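You operate a simulated robot arm through the tools that you are given. There is no shell and no other tool. Be economical: measure what you need, move in short steps, check, and stop when the job is done.

You are at the controls of a simulated robot arm. One attempt, no reset.

JOB
Put things in order on the kitchen island top. At the end: the yellow pecan pod stands on top of the purple box (marked "WORD GAME"); the brown tamper stands on top of the yellow butter block (marked "SALT BUTTER"); the pink berry bottle (marked "BERRY DRINK") stands where the yellow pecan pod stood; the clear herb shaker (marked "HERB MIX") stands where the pink berry bottle stood; whatever was shut is shut again. Leave all else as you found it, and nothing knocked over.

The check looks at the end state, three seconds after you hand in, the way a careful person would. Anything else that was tipped, shoved, dropped, spilled or broken makes it a failure.

ROBOT AND FRAMES
A 7-joint arm with a two-finger parallel gripper, fixed in place. Base frame: the origin is at the foot of the arm, x ahead of it, y to its left, z up; the work surface is at about z = 88. Units: cm, degrees, N and s.
With the tool pointing down near the work surface it reaches from about 24 to 68 cm from the base axis. Its first joint turns from -66.0 to 66.0 degrees. Payload 2.4 kg.
Tool frame: the origin (TCP) lies between the finger pads and is the grasp point; the fingertips stand 3 cm ahead of it; z points along the fingers, y is the line along which they close. The gripper opens to 9.4 cm. The fingers are 2.8 cm wide and 1 cm thick; the gripper's body (5 by 9.6 cm) begins 5.5 cm behind the TCP.
Orientation is told as [roll, pitch, yaw] about the base's x, y, z axes, in that order, counted from this pose: with the fingers straight down and closing along the base's y, the tool's x points along the base's -x, its y along +y and its z along -z.

CONTROLS
- The arm moves only by the tool apply_moves. Its argument "steps" is a list of rows, each a list of 7 numbers: the shift along the tool's x, y, z in units of 100 mm (1.0 is 100 mm), then the turn, a rotation vector about the tool's x, y, z in units of 180 degrees (1.0 is 180 degrees), then the gripper command, from -1 (shut) to 1 (fully open), values between in proportion. In form: [[x, y, z, wx, wy, wz, grip], ...]. A call has 1 to 10 rows; each row is the pose to reach, as a shift and turn from the pose commanded when the call began, along the tool's axes at that moment. A call with a number of a shift or a turn outside -1 to 1 is refused whole. Rows are played at 5 a second. More than 5 cm and 8.6 degrees between two rows, or a gripper value outside its range, and nothing of the call is played. A pose out of reach is approached as far as the arm can. The call stops where the force on the tool passes 40 N (or 10 N more than at its start, if that is more) or the arm is blocked; 0.2 s more then pass. The fingers move at their own pace (about 15.3 cm/s each) and stop on an object; they squeeze with about 30 N. The grip force told is the motor's: it shows also when the fingers shut on nothing. Time passes only in rows, and 0.2 s behind the last, so rows that repeat a pose let the fingers close. It gives the time, the measured TCP pose, the force on the tool (base axes), the opening and the grip force at its end, in the units of the frame above (readings bear some noise), and new pictures: "show" is both (left out), scene, wrist or none.
- Cameras (640 x 400 px; columns grow to the right, rows downward): "scene" is fixed at [3.32, 47.16, 144.4]; the picture's right is [-0.78, -0.63, 0.00], its down [-0.36, 0.44, -0.82] and it looks along [0.51, -0.64, -0.57] (base axes); focal length 242 px, centre (320, 200). "wrist" rides on the gripper at [-3.7, 0, -5.8] in the tool frame; the picture's right is [0.00, -1.00, 0.00], its down [0.97, 0.00, -0.24] and it looks along [0.24, 0.00, 0.97] (tool axes); focal length 218 px, centre (320, 200).
- point_at(camera, pixels): for up to 12 pixels [column, row] of the newest picture of that camera ("zoom" is the newest enlarged one), the place [x, y, z] in the base frame of the surface seen there, good to about 0.2 cm. No time passes.
- zoom(camera, box): a new picture of the part [left, top, right, bottom] of that camera's present view, enlarged. No time passes.
- finish_job(): hands the job in; it is judged then, once.

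Go step by step. Measure first, check grasps and placings, and put right what went wrong. The budget is 80 turns and 170 pictures, counting those below and the enlarged ones. Unless the task says otherwise, let go and move clear before handing in, and close with one line.

The tools are called after "Call:" as a command line: name --pt "numbers of a row" for each row, then --argument value for the rest, lists and objects as JSON in quotes. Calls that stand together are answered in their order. apply_moves: Moves the arm, as the interface text tells. Its arguments: {"type":"object","properties":{"steps":{"type":"array","items":{"type":"array","items":{"type":"number"}}},"show":{"type":"string","enum":["both","scene","wrist","none"]}},"required":["steps"]} The other tools are called the same way: point_at (camera, pixels) gives the place of the surface under pixels of a picture; zoom (camera, box) takes an enlarged picture of a part of a camera's view; finish_job () hands the job in.

At the start:

```text
clock: 0.0
tcp_pos: [44.82, 15.12, 120.31]
orientation: [0.0, 0.0, 0.1]
contact_force: [0.1, 0.1, 0.0]
width: 9.38
gripper_force: 0.1
```

scene: 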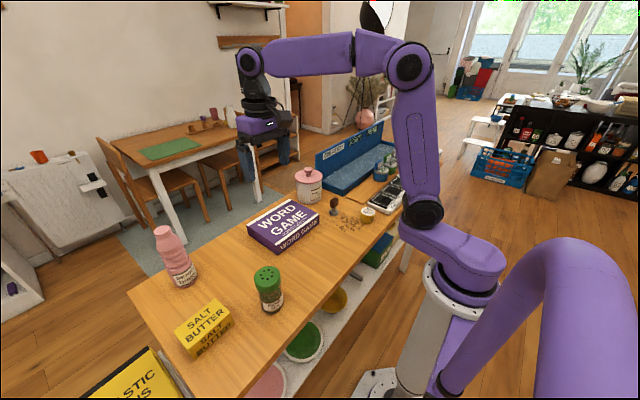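
wrist: 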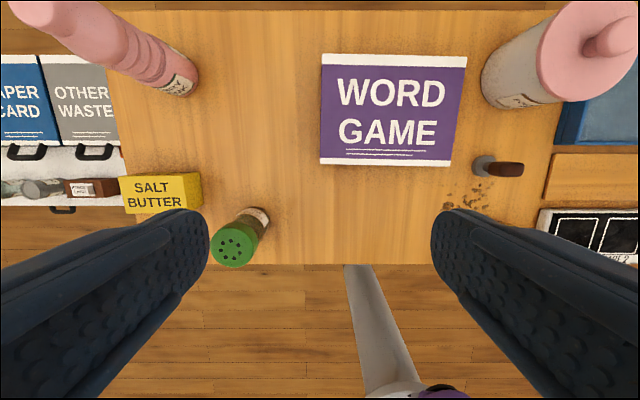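

The pictures show the purple box near (283,225), the bottle at (172,255), the shaker at (268,290), the butter at (203,325) and the tamper at (334,205). The yellow thing at (367,214) may be the pod, so I'll enlarge those areas.

Call:
zoom --camera "scene" --box '[280, 110, 440, 260]'

Call:
zoom --camera "scene" --box '[130, 210, 300, 370]'

```text
2.67 times, centred on (360, 185) of scene
```

zoom: 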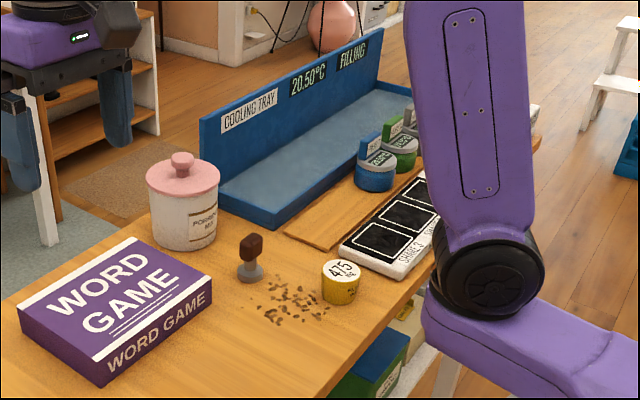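

```text
2.50 times, centred on (215, 290) of scene
```

zoom: 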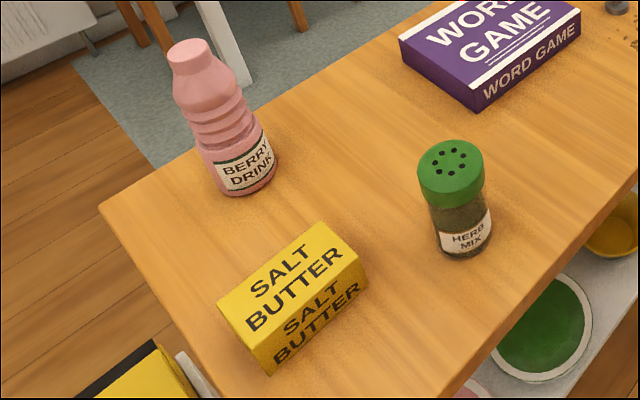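

The yellow cylinder sits at zoom (340,282) but the arm hides the area behind it. I'll move the gripper toward -y at this height to see the far end from above.

Call:
apply_moves --pt "0 -0.45 0 0 0 0 1" --pt "0 -0.9 0 0 0 0 1" --show "none"

Call:
apply_moves --pt "0 -0.5 0 0 0 0 1" --pt "0 -1.0 0 0 0 0 1" --pt "0.3 -1.0 0 0 0 0 1" --pt "0.6 -1.0 0 0 0 0 1"

```text
clock: 0.6
tcp_pos: [44.79, 5.96, 120.19]
orientation: [0.0, 0.0, 0.1]
contact_force: [0.5, -0.3, 0.3]
width: 9.38
gripper_force: 0.0
```

```text
clock: 1.6
tcp_pos: [38.48, -3.79, 120.53]
orientation: [0.0, 0.0, 0.0]
contact_force: [-0.4, -0.4, -0.8]
width: 9.42
gripper_force: 0.1
```

scene: 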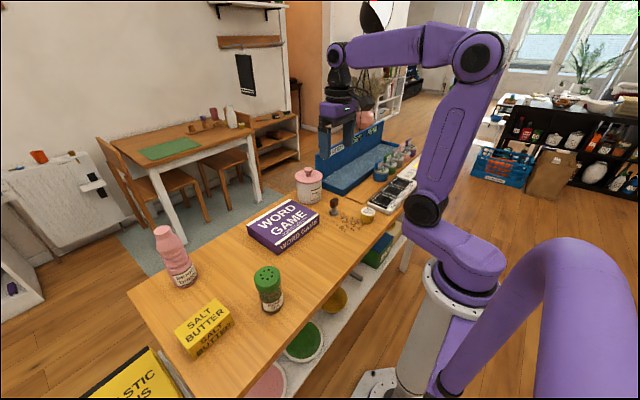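
wrist: 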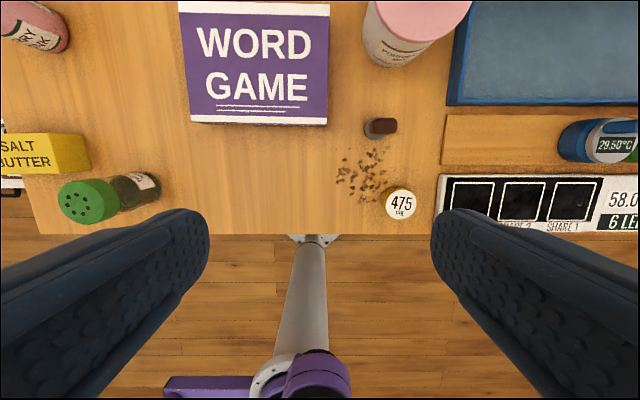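

More is in view: a weight-like yellow cylinder at (400,203), and pods further along at (600,140). I'll look further in -y.

Call:
apply_moves --pt "0 -0.5 0 0 0 0 1" --pt "0 -1.0 0 0 0 0 1" --show "none"

Call:
apply_moves --pt "0 -0.5 0 0 0 0 1" --pt "0 -1.0 0 0 0 0 1"

Call:
zoom --camera "scene" --box '[300, 110, 440, 230]'

Call:
zoom --camera "wrist" --box '[200, 0, 520, 220]'

```text
clock: 2.2
tcp_pos: [38.39, -13.77, 120.71]
orientation: [0.0, 0.1, 0.1]
contact_force: [0.4, -0.1, 0.1]
width: 9.4
gripper_force: 0.0
```

```text
clock: 2.8
tcp_pos: [38.45, -23.83, 120.39]
orientation: [0.0, 0.0, -0.1]
contact_force: [0.5, -0.3, 0.2]
width: 9.41
gripper_force: 0.1
```

scene: 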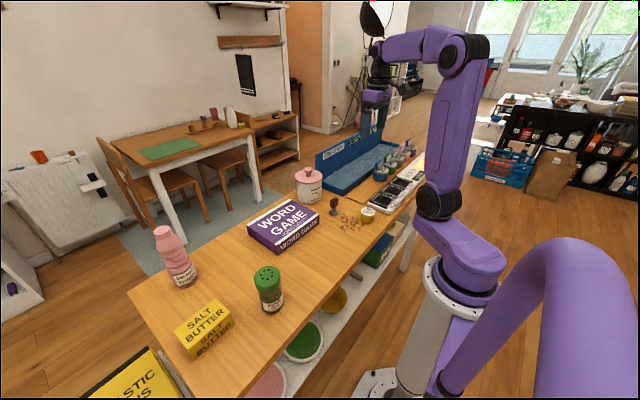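
wrist: 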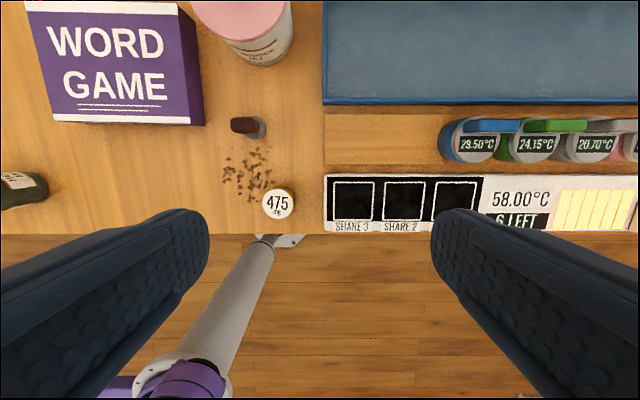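

```text
3.33 times, centred on (370, 170) of scene
```

zoom: 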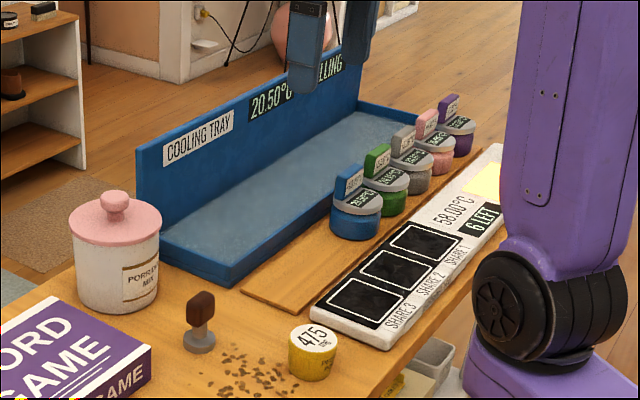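

```text
1.82 times, centred on (360, 110) of wrist
```

zoom: 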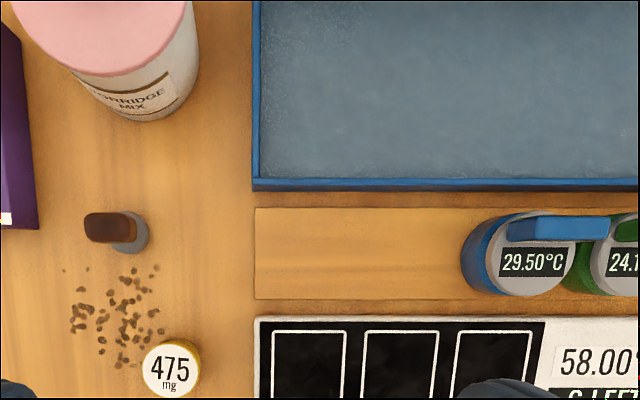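

The rack holds blue, green, grey, pink and purple pods, and the lone yellow "475 mg" cylinder is by the crumbs. I'll check its side marking and look at the end of the rack for any other yellow pod.

Call:
zoom --camera "scene" --box '[345, 195, 385, 225]'

Call:
apply_moves --pt "0 -0.5 0 0 0 0 1" --pt "0 -1.0 0 0 0 0 1"

Call:
zoom --camera "scene" --box '[340, 130, 460, 210]'

```text
13.33 times, centred on (365, 210) of scene
```

zoom: 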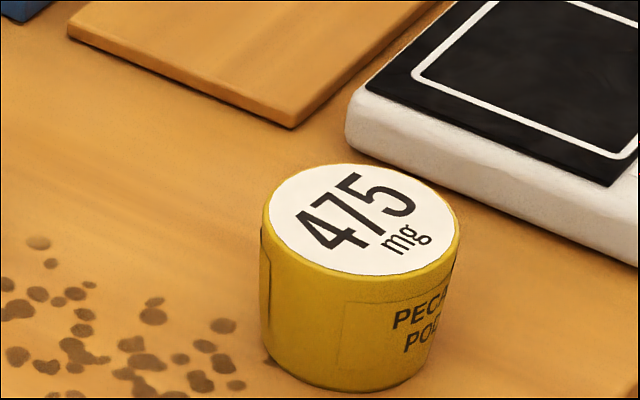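

```text
clock: 3.4
tcp_pos: [38.26, -33.76, 120.09]
orientation: [0.0, 0.1, 0.0]
contact_force: [1.0, -0.2, -0.4]
width: 9.4
gripper_force: 0.0
```

scene: 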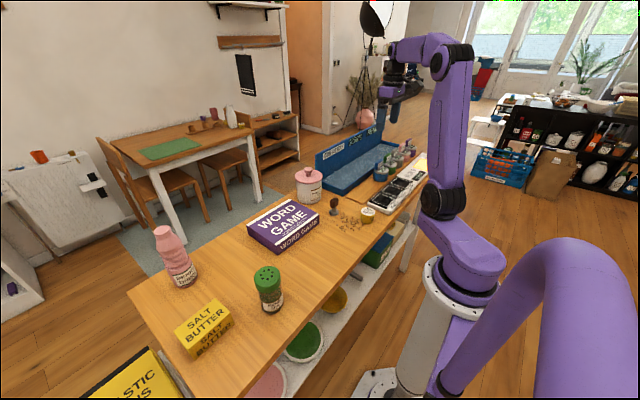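
wrist: 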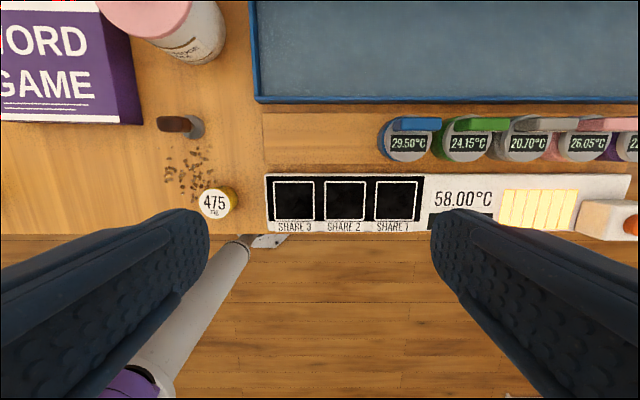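

```text
5.00 times, centred on (400, 170) of scene
```

zoom: 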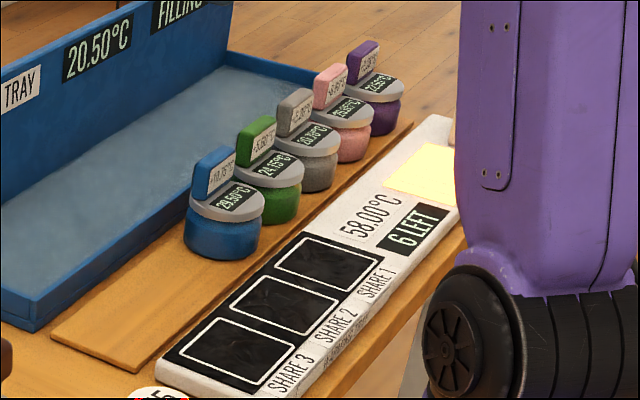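

The yellow cylinder is marked "PECAN POD", so that's the pod, and nothing else looks involved. Now I'll measure every object.

Call:
point_at --camera "scene" --pixels '[[368, 211], [361.5, 211], [375, 211], [368, 207.5], [334, 201], [334, 212], [283, 218], [163, 231], [267, 273], [203, 318], [309, 172], [355, 225]]'

Call:
zoom --camera "scene" --box '[240, 170, 400, 270]'

Call:
zoom --camera "scene" --box '[140, 215, 300, 365]'

```text
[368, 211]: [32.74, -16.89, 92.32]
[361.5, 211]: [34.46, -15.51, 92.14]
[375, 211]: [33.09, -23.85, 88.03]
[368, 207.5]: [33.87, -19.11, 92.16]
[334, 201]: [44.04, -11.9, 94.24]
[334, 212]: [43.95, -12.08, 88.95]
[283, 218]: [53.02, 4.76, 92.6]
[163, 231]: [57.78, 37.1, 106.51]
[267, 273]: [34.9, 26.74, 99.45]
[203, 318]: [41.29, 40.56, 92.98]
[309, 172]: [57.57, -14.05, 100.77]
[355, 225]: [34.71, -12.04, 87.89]
```

```text
4.00 times, centred on (320, 220) of scene
```

zoom: 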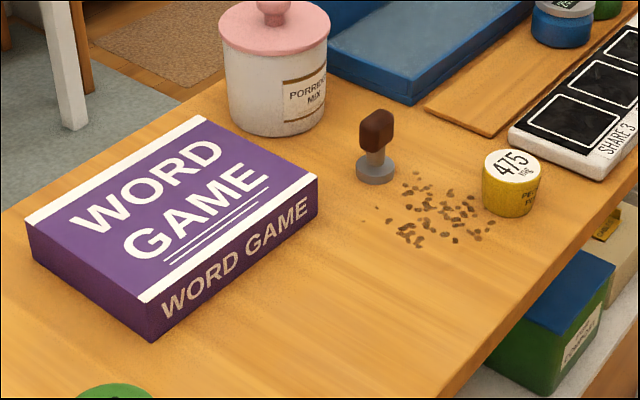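

```text
2.67 times, centred on (220, 290) of scene
```

zoom: 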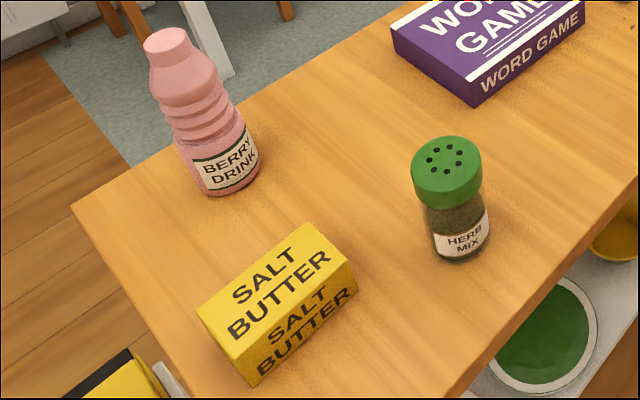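

The pod's top is at z≈92.2. I'll measure its outline in the wrist view, then the others from the scene zoom.

Call:
point_at --camera "wrist" --pixels '[[215, 203], [201, 203], [229, 203], [215, 190], [215, 216], [175, 124], [192, 127], [203, 127]]'

Call:
point_at --camera "zoom" --pixels '[[166, 40], [217, 180], [180, 150], [256, 150], [446, 155], [414, 160], [481, 160], [205, 312], [307, 226], [354, 263], [256, 350], [460, 245]]'

```text
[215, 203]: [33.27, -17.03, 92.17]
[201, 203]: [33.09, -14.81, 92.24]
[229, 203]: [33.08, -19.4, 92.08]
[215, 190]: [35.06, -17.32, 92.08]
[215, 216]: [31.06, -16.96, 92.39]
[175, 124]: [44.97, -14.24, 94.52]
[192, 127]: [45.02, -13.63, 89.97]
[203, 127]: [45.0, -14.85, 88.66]
```

```text
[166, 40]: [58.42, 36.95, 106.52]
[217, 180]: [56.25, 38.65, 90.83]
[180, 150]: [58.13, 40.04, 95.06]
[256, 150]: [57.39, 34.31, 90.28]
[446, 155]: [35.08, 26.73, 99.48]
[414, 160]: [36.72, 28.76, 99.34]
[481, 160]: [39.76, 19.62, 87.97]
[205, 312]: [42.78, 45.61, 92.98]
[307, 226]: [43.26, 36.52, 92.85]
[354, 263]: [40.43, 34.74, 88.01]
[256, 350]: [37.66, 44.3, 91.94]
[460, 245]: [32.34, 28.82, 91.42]
```

The pod's centre is about (33.1, -17.1), diameter about 4.6 and top 92.2, and the heater strip starts near y≈-24. I'll move above it with a partly open gripper and check.

Call:
apply_moves --pt "0.13 0.42 0.1 0 0 0 0.5" --pt "0.26 0.84 0.3 0 0 0 0.5" --pt "0.39 0.95 0.6 0 0 0 0.5" --pt "0.52 1.0 0.95 0 0 0 0.5" --show "none"

Call:
apply_moves --pt "0 0.35 0.2 0 0 0 0.5" --pt "0 0.67 0.5 0 0 0 0.5" --pt "0 0.67 0.95 0 0 0 0.5"

```text
clock: 4.4
tcp_pos: [33.21, -23.94, 110.71]
orientation: [-0.2, 0.1, 0.1]
contact_force: [0.4, -0.2, 1.0]
width: 7.04
gripper_force: 0.1
```

```text
clock: 5.2
tcp_pos: [33.43, -17.57, 101.19]
orientation: [0.0, 0.0, 0.0]
contact_force: [0.0, -0.3, 0.0]
width: 7.07
gripper_force: 0.1
```

scene: 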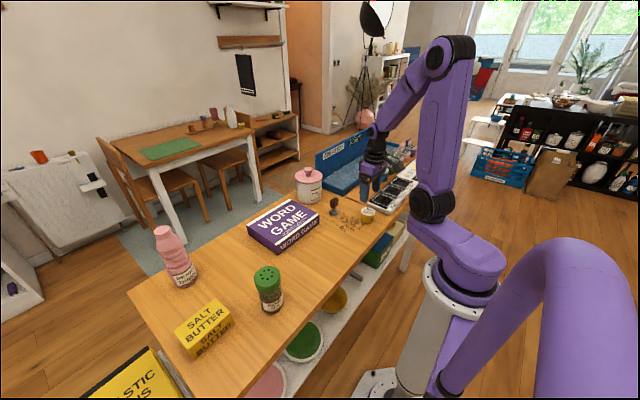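
wrist: 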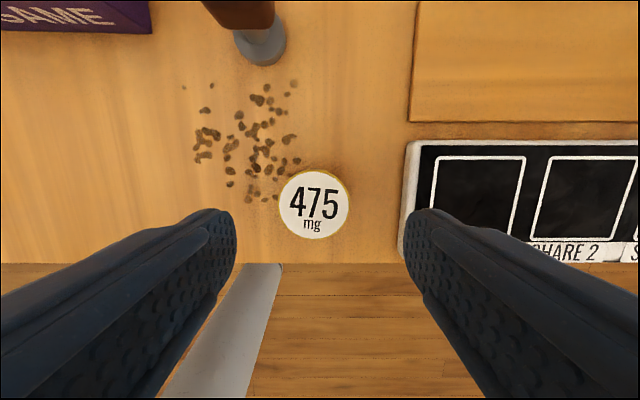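

The pod's face is at (314,204), slightly left of centre between the fingers. I'll measure it closely along with the table edge and strip.

Call:
point_at --camera "wrist" --pixels '[[314, 205], [282, 205], [345, 205], [314, 173], [314, 234], [402, 225], [300, 255], [258, 55], [411, 90]]'

```text
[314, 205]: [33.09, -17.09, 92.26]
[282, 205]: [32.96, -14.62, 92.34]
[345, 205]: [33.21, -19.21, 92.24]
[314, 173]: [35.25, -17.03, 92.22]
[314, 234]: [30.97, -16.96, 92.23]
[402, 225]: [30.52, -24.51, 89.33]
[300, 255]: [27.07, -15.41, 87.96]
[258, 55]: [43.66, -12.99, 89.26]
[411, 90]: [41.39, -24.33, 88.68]
```

Pod centre is (33.1, -17.0). I'll centre and descend to z≈91.8, then close.

Call:
apply_moves --pt "0.03 0.05 0.3 0 0 0 0.5" --pt "0.03 0.05 0.65 0 0 0 0.5" --pt "0.03 0.05 0.93 0 0 0 0.5" --pt "0.03 0.05 0.93 0 0 0 0.5" --show "wrist"

```text
clock: 6.2
tcp_pos: [33.35, -16.74, 92.1]
orientation: [0.0, 0.0, 0.0]
contact_force: [-0.2, 0.0, -0.3]
width: 7.07
gripper_force: 0.0
```

wrist: 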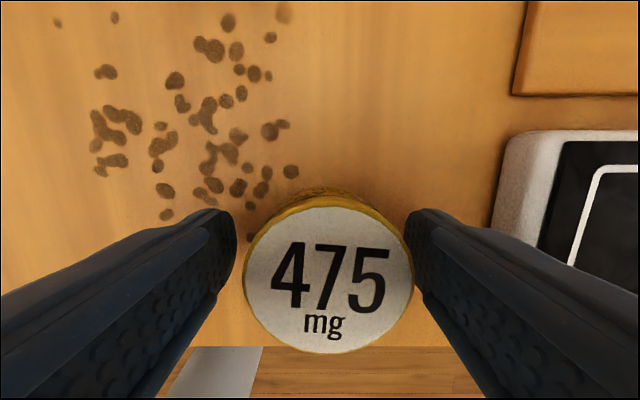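

The pod's face at (328,280) sits nearly centred between the pads; closing with a small y correction.

Call:
apply_moves --pt "0 -0.02 0 0 0 0 0.5" --pt "0 -0.02 0 0 0 0 -0.2" --pt "0 -0.02 0 0 0 0 -1" --pt "0 -0.02 0 0 0 0 -1" --show "wrist"

```text
clock: 7.2
tcp_pos: [33.22, -17.0, 92.06]
orientation: [0.0, 0.0, 0.0]
contact_force: [-0.8, 0.8, -0.4]
width: 5.08
gripper_force: 29.9
```

wrist: 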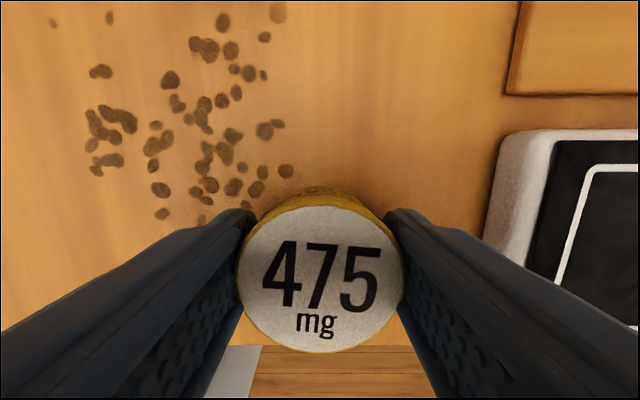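

The pod is held at width 5.08. I'll lift straight up.

Call:
apply_moves --pt "0 0 -0.2 0 0 0 -1" --pt "0 0 -0.5 0 0 0 -1" --pt "0 0 -0.95 0 0 0 -1" --show "scene"

Call:
zoom --camera "scene" --box '[230, 180, 390, 280]'

Call:
point_at --camera "scene" --pixels '[[291, 201], [318, 215], [249, 220], [276, 243], [283, 221], [279, 225]]'

```text
clock: 8.0
tcp_pos: [33.1, -16.86, 101.43]
orientation: [0.1, 0.0, 0.0]
contact_force: [1.0, -0.5, 0.4]
width: 5.08
gripper_force: 30.0
```

scene: 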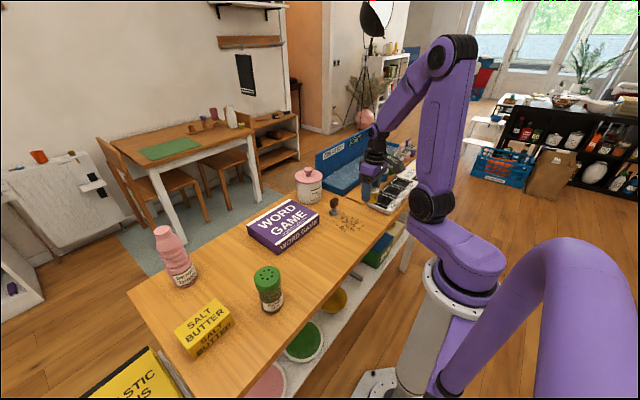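

```text
4.00 times, centred on (310, 230) of scene
```

zoom: 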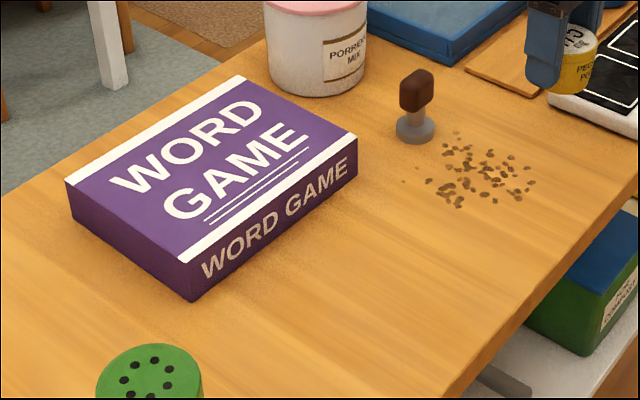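

```text
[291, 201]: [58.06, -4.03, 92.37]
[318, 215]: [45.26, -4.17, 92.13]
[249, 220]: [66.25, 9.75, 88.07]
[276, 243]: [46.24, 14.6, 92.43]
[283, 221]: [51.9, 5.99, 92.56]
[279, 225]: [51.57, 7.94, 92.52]
```

The box top spans about x 45.5–58.5, y -4–14.5, z 92.5, so its centre is about (52, 5). I'll carry the pod there at height.

Call:
apply_moves --pt "0 0.1 -0.4 0 0 0 -1" --pt "-0.2 0.4 -0.6 0 0 0 -1" --pt "-0.5 0.7 -0.7 0 0 0 -1" --pt "-0.8 1.0 -0.7 0 0 0 -1" --show "none"

Call:
apply_moves --pt "-0.3 0.35 0 0 0 0 -1" --pt "-0.6 0.7 0 0 0 0 -1" --pt "-0.9 1.0 0 0 0 0 -1" --pt "-1.0 1.0 0 0 0 0 -1" --show "none"

Call:
apply_moves --pt "-0.08 0.18 0.2 0 0 0 -1" --pt "-0.08 0.18 0.5 0 0 0 -1"

```text
clock: 9.0
tcp_pos: [41.03, -7.05, 108.55]
orientation: [0.0, 0.1, 0.0]
contact_force: [-0.1, 0.3, -0.7]
width: 5.09
gripper_force: 30.0
```

```text
clock: 10.0
tcp_pos: [51.45, 3.04, 108.52]
orientation: [0.0, 0.0, 0.1]
contact_force: [-0.2, 0.9, 1.5]
width: 5.1
gripper_force: 30.5
```

```text
clock: 10.6
tcp_pos: [52.07, 4.9, 103.56]
orientation: [0.1, 0.0, 0.0]
contact_force: [0.5, 0.2, -1.0]
width: 5.06
gripper_force: 30.1
```

scene: 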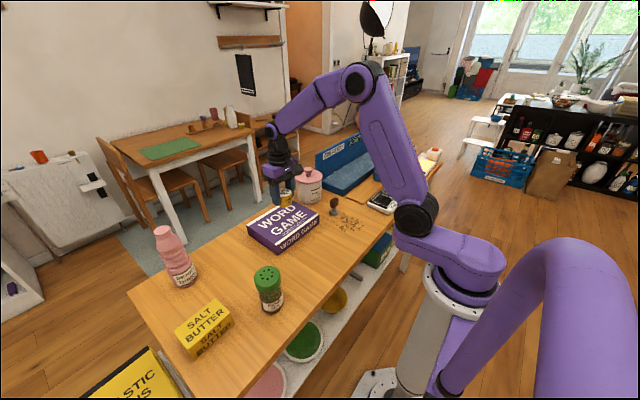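
wrist: 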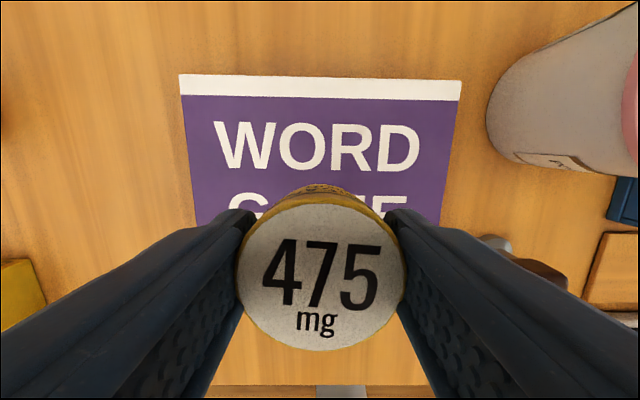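

The pod is over the box centre. I'll descend to about 0.3 cm above, then ease down.

Call:
apply_moves --pt "0 0 0.3 0 0 0 -1" --pt "0 0 0.55 0 0 0 -1" --pt "0 0 0.63 0 0 0 -1" --pt "0 0 0.66 0 0 0 -1" --pt "0 0 0.68 0 0 0 -1" --show "scene"

Call:
zoom --camera "scene" --box '[240, 170, 330, 260]'

```text
clock: 11.8
tcp_pos: [52.07, 4.82, 96.84]
orientation: [0.0, -0.1, -0.1]
contact_force: [0.2, 0.2, -0.5]
width: 5.07
gripper_force: 29.9
```

scene: 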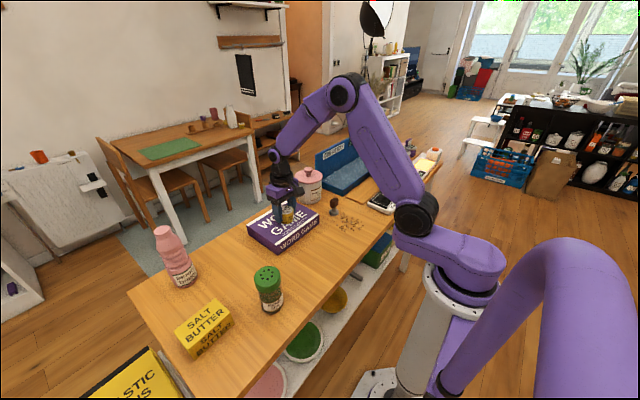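

```text
4.44 times, centred on (285, 215) of scene
```

zoom: 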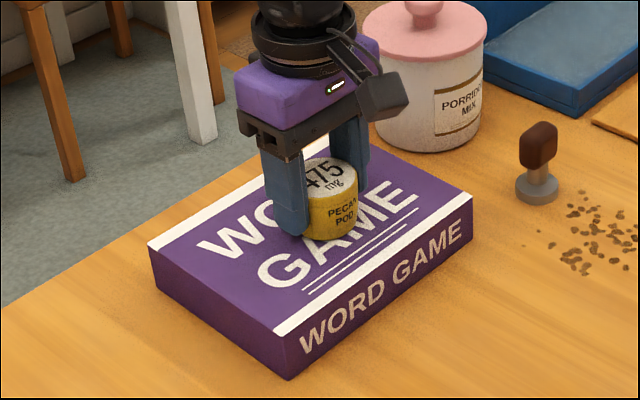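

No contact force yet at z 96.84; I'll ease down by small steps.

Call:
apply_moves --pt "0 0 0.01 0 0 0 -1" --pt "0 0 0.02 0 0 0 -1" --pt "0 0 0.02 0 0 0 -1" --show "none"

```text
clock: 12.6
tcp_pos: [52.07, 5.02, 96.6]
orientation: [0.0, 0.0, 0.1]
contact_force: [-1.4, -0.4, 6.0]
width: 5.08
gripper_force: 30.4
```

The force rose to 6 N, so the pod is on the box. I'll open moderately and go straight up.

Call:
apply_moves --pt "0 0 -0.005 0 0 0 0.3" --pt "0 0 -0.005 0 0 0 0.5" --pt "0 0 -0.3 0 0 0 0.5" --pt "0 0 -0.7 0 0 0 0.5" --pt "0 0 -1.0 0 0 0 0.5" --show "both"

Call:
zoom --camera "scene" --box '[140, 210, 300, 310]'

```text
clock: 13.8
tcp_pos: [51.96, 4.83, 106.64]
orientation: [0.0, 0.0, 0.0]
contact_force: [0.3, 0.0, 0.2]
width: 7.04
gripper_force: 0.1
```

scene: 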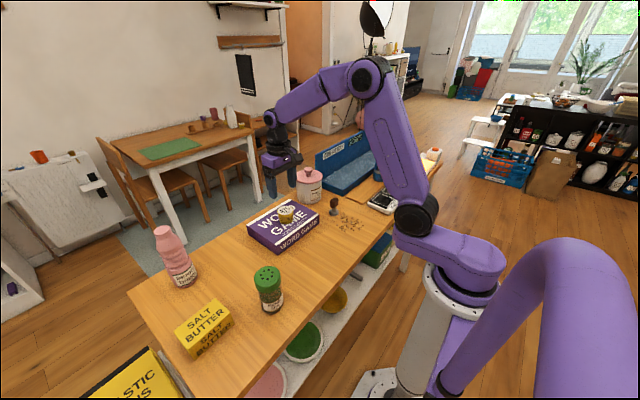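
wrist: 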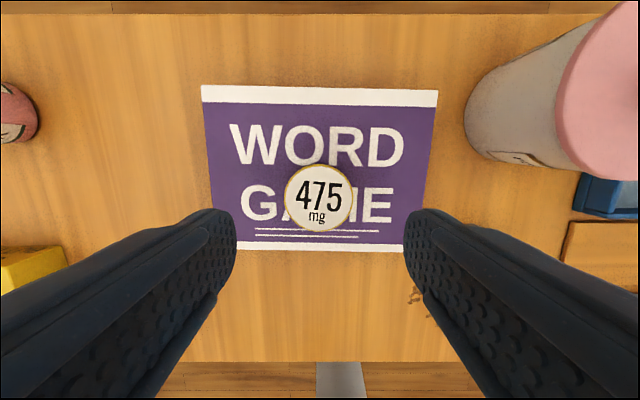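

```text
4.00 times, centred on (220, 260) of scene
```

zoom: 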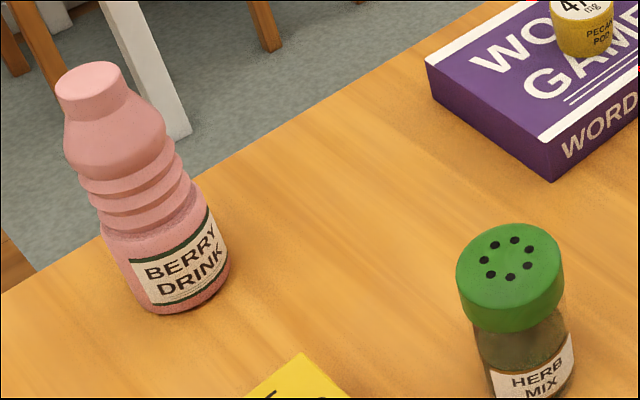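

The pod stands on the box at wrist (318,200). Next is the bottle; I'll measure its profile from this zoom.

Call:
point_at --camera "zoom" --pixels '[[87, 72], [98, 105], [60, 105], [130, 95], [115, 145], [68, 148], [165, 135], [145, 205], [178, 265], [110, 250], [225, 245], [183, 310]]'

Call:
apply_moves --pt "0 0.4 -0.2 0 0 0 1" --pt "0.1 0.8 -0.5 0 0 0 1" --pt "0.2 1.0 -0.8 0 0 0 1" --show "none"

Call:
apply_moves --pt "0 0.45 0 0 0 0 1" --pt "0 0.9 0 0 0 0 1" --show "wrist"

```text
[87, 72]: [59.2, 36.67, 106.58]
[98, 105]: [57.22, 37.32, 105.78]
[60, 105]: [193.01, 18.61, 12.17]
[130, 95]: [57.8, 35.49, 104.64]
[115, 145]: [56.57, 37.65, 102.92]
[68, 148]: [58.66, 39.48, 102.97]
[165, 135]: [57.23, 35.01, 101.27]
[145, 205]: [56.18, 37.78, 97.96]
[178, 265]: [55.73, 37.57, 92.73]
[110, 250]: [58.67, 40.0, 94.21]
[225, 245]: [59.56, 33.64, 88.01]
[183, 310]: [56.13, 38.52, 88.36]
```

```text
refused: row 2 steps farther than a row can; nothing moved
```

```text
clock: 14.4
tcp_pos: [51.94, 13.88, 106.41]
orientation: [0.0, 0.0, 0.1]
contact_force: [0.2, 0.2, -0.3]
width: 9.41
gripper_force: 0.0
```

wrist: 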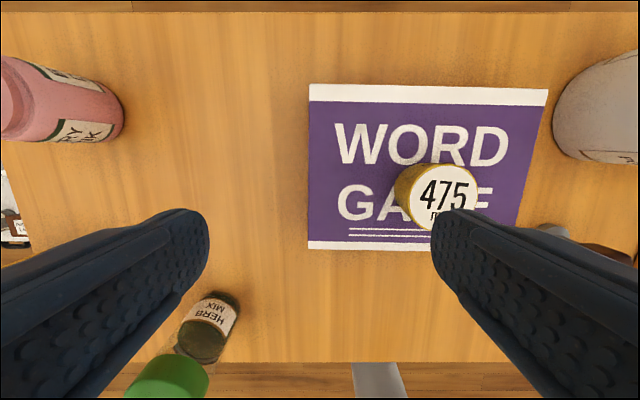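

The bottle is at the wrist's left edge. I'll go higher and nearer for an overhead look.

Call:
apply_moves --pt "0.05 0.3 -0.3 0 0 0 1" --pt "0.1 0.6 -0.6 0 0 0 1" --pt "0.15 0.9 -0.9 0 0 0 1" --pt "0.2 1.0 -1.0 0 0 0 1" --show "none"

Call:
apply_moves --pt "0 0.45 0 0 0 0 1" --pt "0 0.9 0 0 0 0 1" --pt "0 1.0 0 0 0 0 1" --show "wrist"

Call:
zoom --camera "wrist" --box '[200, 0, 440, 150]'

```text
clock: 15.4
tcp_pos: [49.88, 23.86, 116.52]
orientation: [0.1, 0.0, 0.0]
contact_force: [-0.1, -1.0, -0.1]
width: 9.41
gripper_force: 0.0
```

```text
clock: 16.2
tcp_pos: [49.98, 33.96, 116.51]
orientation: [-0.1, 0.0, 0.0]
contact_force: [0.2, 0.6, -0.4]
width: 9.4
gripper_force: 0.0
```

wrist: 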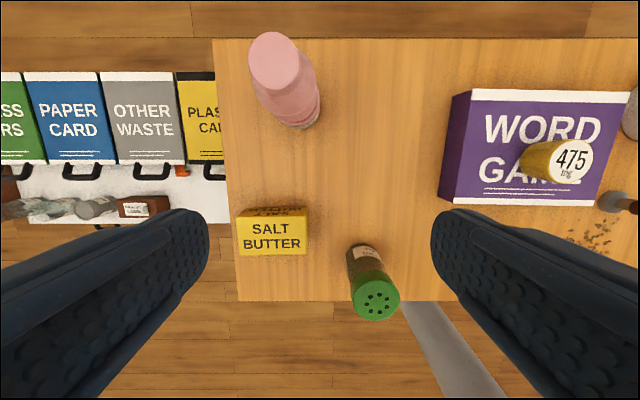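

```text
2.67 times, centred on (320, 75) of wrist
```

zoom: 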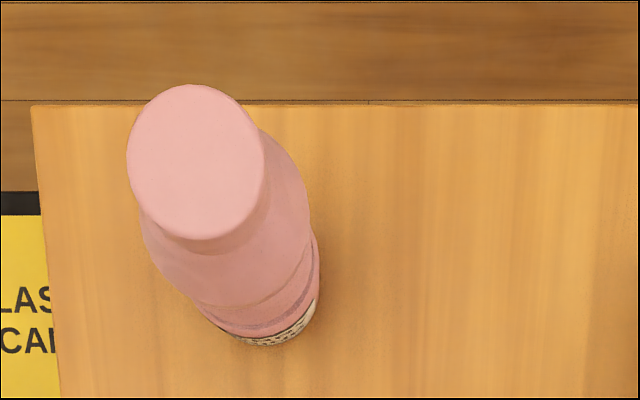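

Call:
point_at --camera "zoom" --pixels '[[195, 162], [132, 162], [258, 162], [195, 90], [195, 233], [275, 343], [318, 270], [145, 235], [307, 205], [215, 260]]'

Call:
point_at --camera "wrist" --pixels '[[376, 299], [354, 299], [397, 299], [376, 281], [376, 318], [238, 216], [303, 208], [240, 254], [305, 254], [271, 235], [360, 255], [230, 200]]'

```text
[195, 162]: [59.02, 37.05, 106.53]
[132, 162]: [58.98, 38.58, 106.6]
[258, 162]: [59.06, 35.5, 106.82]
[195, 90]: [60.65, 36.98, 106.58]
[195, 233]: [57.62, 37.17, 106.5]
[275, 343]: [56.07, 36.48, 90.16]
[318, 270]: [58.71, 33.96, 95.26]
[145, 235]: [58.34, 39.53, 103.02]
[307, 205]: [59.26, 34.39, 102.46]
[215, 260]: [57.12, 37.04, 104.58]
```

```text
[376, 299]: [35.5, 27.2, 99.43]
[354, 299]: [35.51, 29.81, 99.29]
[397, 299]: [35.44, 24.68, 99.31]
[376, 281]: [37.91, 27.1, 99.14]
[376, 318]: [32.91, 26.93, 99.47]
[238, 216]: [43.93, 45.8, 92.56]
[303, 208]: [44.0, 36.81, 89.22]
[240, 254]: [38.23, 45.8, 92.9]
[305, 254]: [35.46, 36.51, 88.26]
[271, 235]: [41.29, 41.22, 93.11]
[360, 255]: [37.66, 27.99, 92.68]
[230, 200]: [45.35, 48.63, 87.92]
```

Measured: bottle axis (59.05, 37.05), cap z≈104.4–106.5, shoulder about 5.2 wide at z≈102; shaker axis (35.4, 27.1), top 99.4, diameter 5.1; butter top centre (41.1, 41.3), z 93. The bottle is 69.7 cm out, past the reach for a vertical tool, so I'll turn the gripper radially (yaw 32°) so I can tilt it outward.

Call:
apply_moves --pt "0 0 0 0 0 -0.0445 1" --pt "0 0 0 0 0 -0.089 1" --pt "0 0 0 0 0 -0.1335 1" --pt "0 0 0 0 0 -0.178 1" --show "wrist"

```text
clock: 17.2
tcp_pos: [49.96, 33.84, 116.61]
orientation: [0.0, 0.1, 32.3]
contact_force: [0.9, -0.3, -0.5]
width: 9.39
gripper_force: 0.1
```

wrist: 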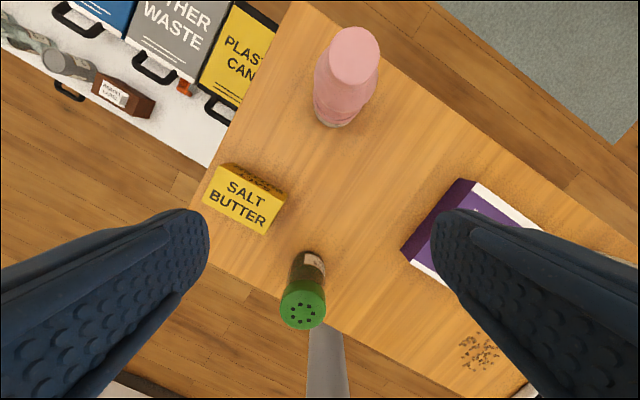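

The gripper now faces outward. I'll tilt the fingers 20° outward while moving to a standoff above and behind the bottle.

Call:
apply_moves --pt "-0.2 -0.07 0.12 0 -0.037 0 1" --pt "-0.4 -0.14 0.3 0 -0.074 0 1" --pt "-0.6 -0.21 0.5 0 -0.111 0 1" --show "both"

```text
clock: 18.0
tcp_pos: [56.33, 35.32, 111.31]
orientation: [0.0, -20.0, 32.1]
contact_force: [-0.7, 0.4, -1.0]
width: 9.42
gripper_force: 0.0
```

scene: 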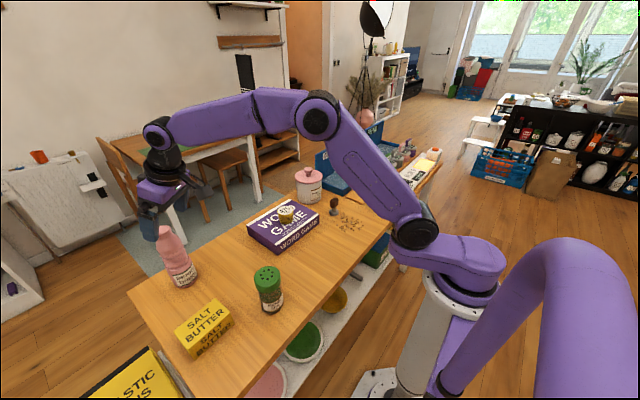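
wrist: 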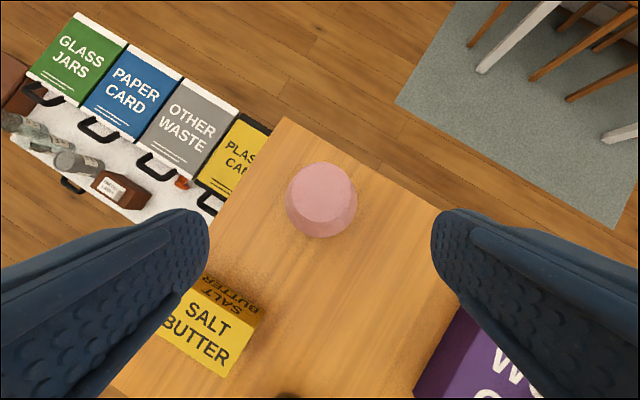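

The bottle's cap is centred at column 321 between the fingers. I'll advance along the tool axis in two stages.

Call:
apply_moves --pt "0 0 0.25 0 0 0 1" --pt "0 0 0.5 0 0 0 1" --pt "0 0 0.75 0 0 0 1" --pt "0 0 0.85 0 0 0 1" --show "both"

Call:
zoom --camera "scene" --box '[110, 180, 230, 300]'

```text
clock: 19.0
tcp_pos: [58.8, 36.79, 103.54]
orientation: [-0.1, -20.1, 32.0]
contact_force: [-0.3, 0.1, -0.2]
width: 9.4
gripper_force: 0.1
```

scene: 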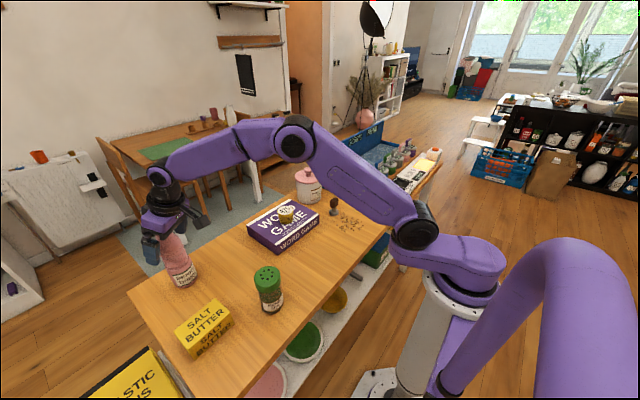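
wrist: 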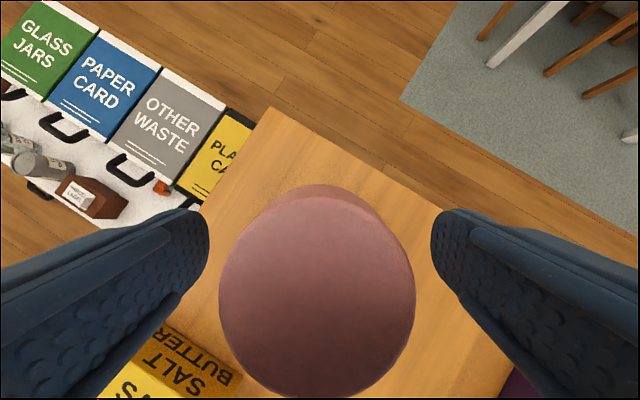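

```text
3.33 times, centred on (170, 240) of scene
```

zoom: 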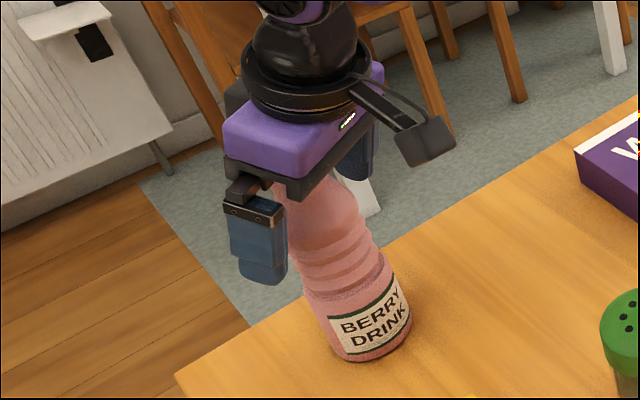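

Clear of the cap; tips are at the shoulder. I'll advance 1.2 cm more, then close.

Call:
apply_moves --pt "0 0 0.12 0 0 0 1" --pt "0 0 0.12 0 0 0 0.5" --pt "0 0 0.12 0 0 0 0.2" --pt "0 0 0.12 0 0 0 -0.2" --pt "0 0 0.12 0 0 0 -1" --pt "0 0 0.12 0 0 0 -1" --show "both"

Call:
zoom --camera "scene" --box '[110, 180, 230, 300]'

```text
clock: 20.4
tcp_pos: [58.91, 37.02, 102.43]
orientation: [0.0, -20.0, 32.0]
contact_force: [0.7, 0.6, -0.3]
width: 5.11
gripper_force: 30.1
```

scene: 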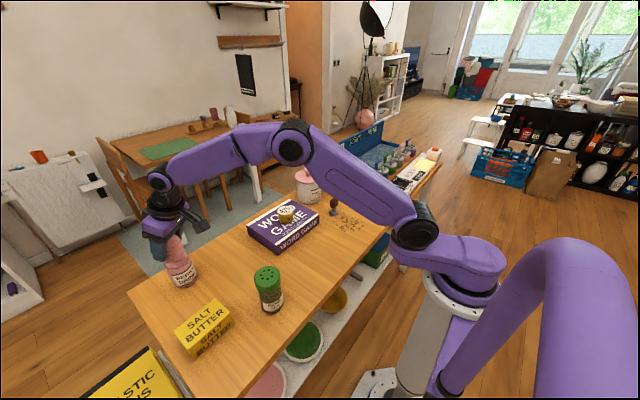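
wrist: 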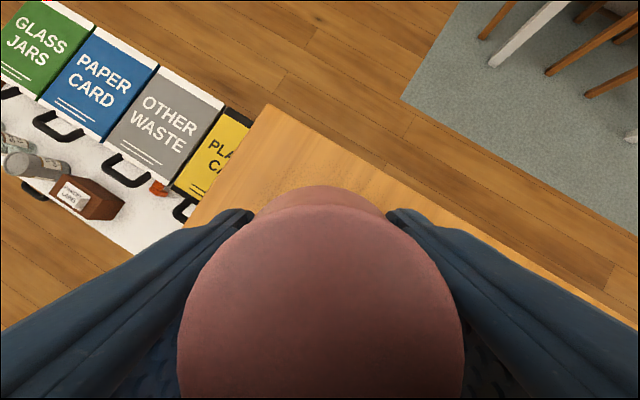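

```text
3.33 times, centred on (170, 240) of scene
```

zoom: 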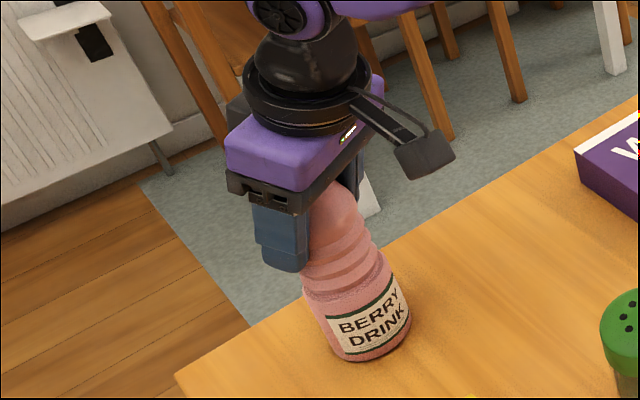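

The bottle is held at width 5.11. I'll lift it vertically (up is tool (-0.342, 0, -0.94)).

Call:
apply_moves --pt "-0.034 0 -0.094 0 0 0 -1" --pt "-0.103 0 -0.282 0 0 0 -1" --pt "-0.2 0 -0.55 0 0 0 -1" --pt "-0.342 0 -0.94 0 0 0 -1" --show "scene"

Call:
zoom --camera "scene" --box '[90, 130, 230, 300]'

```text
clock: 21.4
tcp_pos: [59.05, 37.33, 112.36]
orientation: [0.0, -20.1, 31.9]
contact_force: [0.9, 0.4, -0.3]
width: 5.13
gripper_force: 29.7
```

scene: 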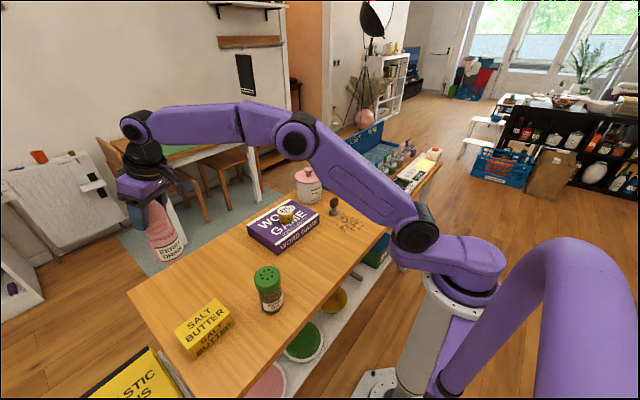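

```text
2.35 times, centred on (160, 215) of scene
```

zoom: 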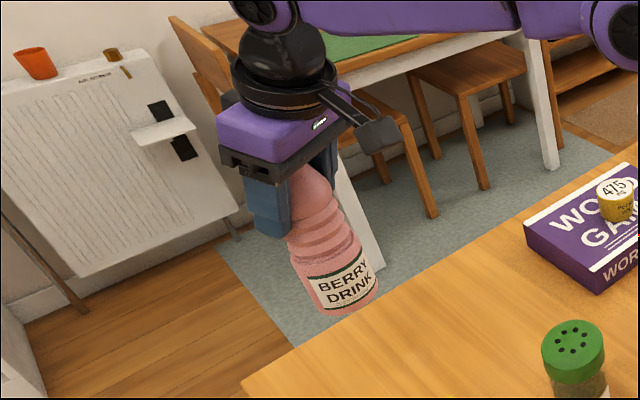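

The bottle hangs upright and clear. I'll carry it in straight segments toward the pod's old spot, with its bottom at z≈102, over all objects on the way.

Call:
apply_moves --pt "0.267 -0.215 -0.257 0 0 0 -1" --pt "0.534 -0.43 -0.513 0 0 0 -1" --pt "0.801 -0.646 -0.77 0 0 0 -1" --show "none"

Call:
apply_moves --pt "0.318 -0.215 -0.116 0 0 0 -1" --pt "0.637 -0.43 -0.231 0 0 0 -1" --pt "0.955 -0.646 -0.347 0 0 0 -1" --show "none"

Call:
apply_moves --pt "0.318 -0.215 -0.116 0 0 0 -1" --pt "0.637 -0.43 -0.231 0 0 0 -1" --pt "0.955 -0.646 -0.347 0 0 0 -1" --show "scene"

```text
clock: 22.2
tcp_pos: [54.22, 26.55, 116.95]
orientation: [0.0, -20.0, 32.1]
contact_force: [-0.4, 0.1, -0.6]
width: 5.08
gripper_force: 29.8
```

```text
clock: 23.0
tcp_pos: [48.49, 15.13, 116.96]
orientation: [-0.1, -20.0, 32.1]
contact_force: [-0.1, -0.1, -1.1]
width: 5.12
gripper_force: 30.2
```

```text
clock: 23.8
tcp_pos: [43.51, 4.36, 116.79]
orientation: [0.0, -19.9, 32.1]
contact_force: [0.3, 0.1, -1.2]
width: 5.1
gripper_force: 29.9
```

scene: 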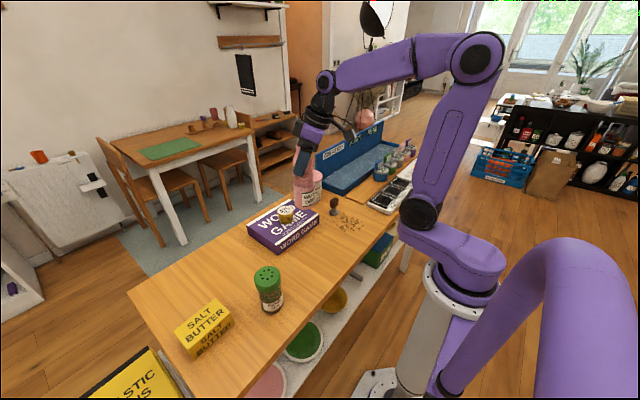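

Steady at (43.5, 4.4, 116.8). I'll yaw the gripper about the vertical by -59° so it stays aligned with the arm's radial direction.

Call:
apply_moves --pt "0 0 0 0.016 0 0.044 -1" --pt "0 0 0 0.032 0 0.088 -1" --pt "0 0 0 0.048 0 0.132 -1" --pt "0 0 0 0.064 0 0.176 -1" --pt "0 0 0 0.08 0 0.22 -1" --pt "0 0 0 0.096 0 0.264 -1" --pt "0 0 0 0.112 0 0.308 -1" --show "scene"

Call:
zoom --camera "scene" --box '[230, 90, 410, 260]'

```text
clock: 25.4
tcp_pos: [43.44, 4.48, 116.84]
orientation: [0.0, -20.0, -27.0]
contact_force: [-0.6, -0.4, -0.6]
width: 5.08
gripper_force: 29.6
```

scene: 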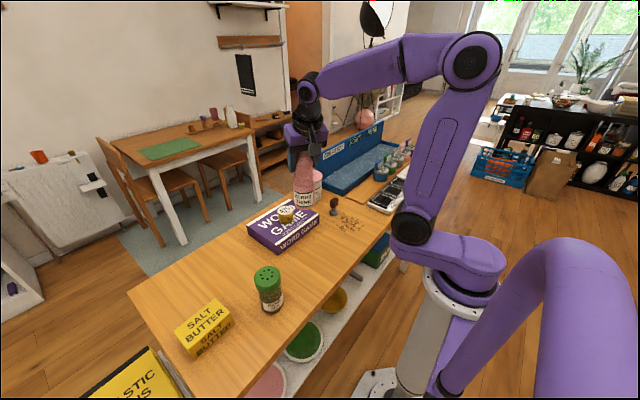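

```text
2.35 times, centred on (320, 175) of scene
```

zoom: 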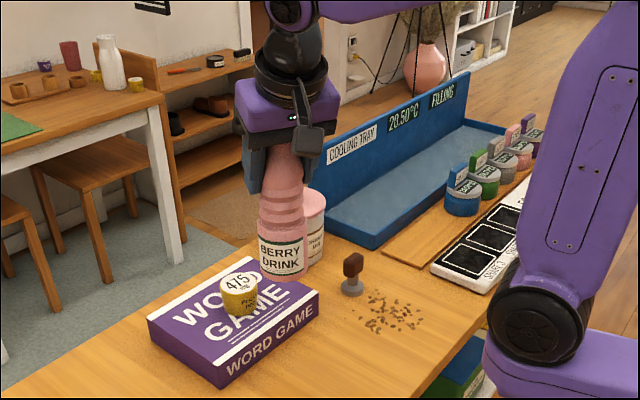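

Yaw is -27 and the bottle is upright. The remaining move is about -23.9 cm along tool y, so I'll do that now.

Call:
apply_moves --pt "-0.01 -0.4 0.0 0 0 0 -1" --pt "-0.02 -0.8 0.01 0 0 0 -1" --show "none"

Call:
apply_moves --pt "-0.01 -0.4 0.0 0 0 0 -1" --pt "-0.02 -0.8 0.01 0 0 0 -1" --show "none"

Call:
apply_moves --pt "-0.01 -0.4 0.0 0 0 0 -1" --pt "-0.01 -0.786 0.0 0 0 0 -1" --pt "-0.01 -0.786 0.0 0 0 0 -1" --show "both"

```text
clock: 26.0
tcp_pos: [39.74, -2.74, 116.7]
orientation: [-0.1, -20.1, -26.9]
contact_force: [-0.1, 0.4, -1.9]
width: 5.09
gripper_force: 30.3
```

```text
clock: 26.6
tcp_pos: [36.55, -10.16, 116.68]
orientation: [0.0, -20.1, -26.9]
contact_force: [-0.1, -0.6, -1.9]
width: 5.1
gripper_force: 29.8
```

```text
clock: 27.4
tcp_pos: [32.7, -17.04, 116.9]
orientation: [0.0, -20.0, -26.9]
contact_force: [0.3, 0.1, -0.8]
width: 5.11
gripper_force: 30.2
```

scene: 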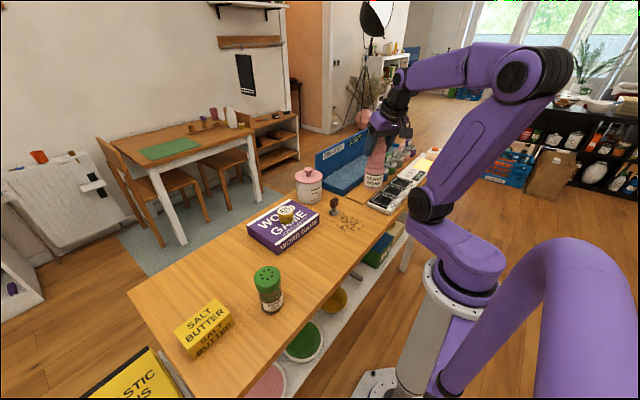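
wrist: 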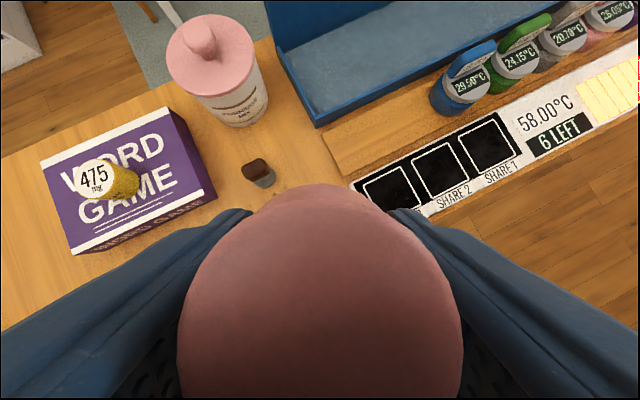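

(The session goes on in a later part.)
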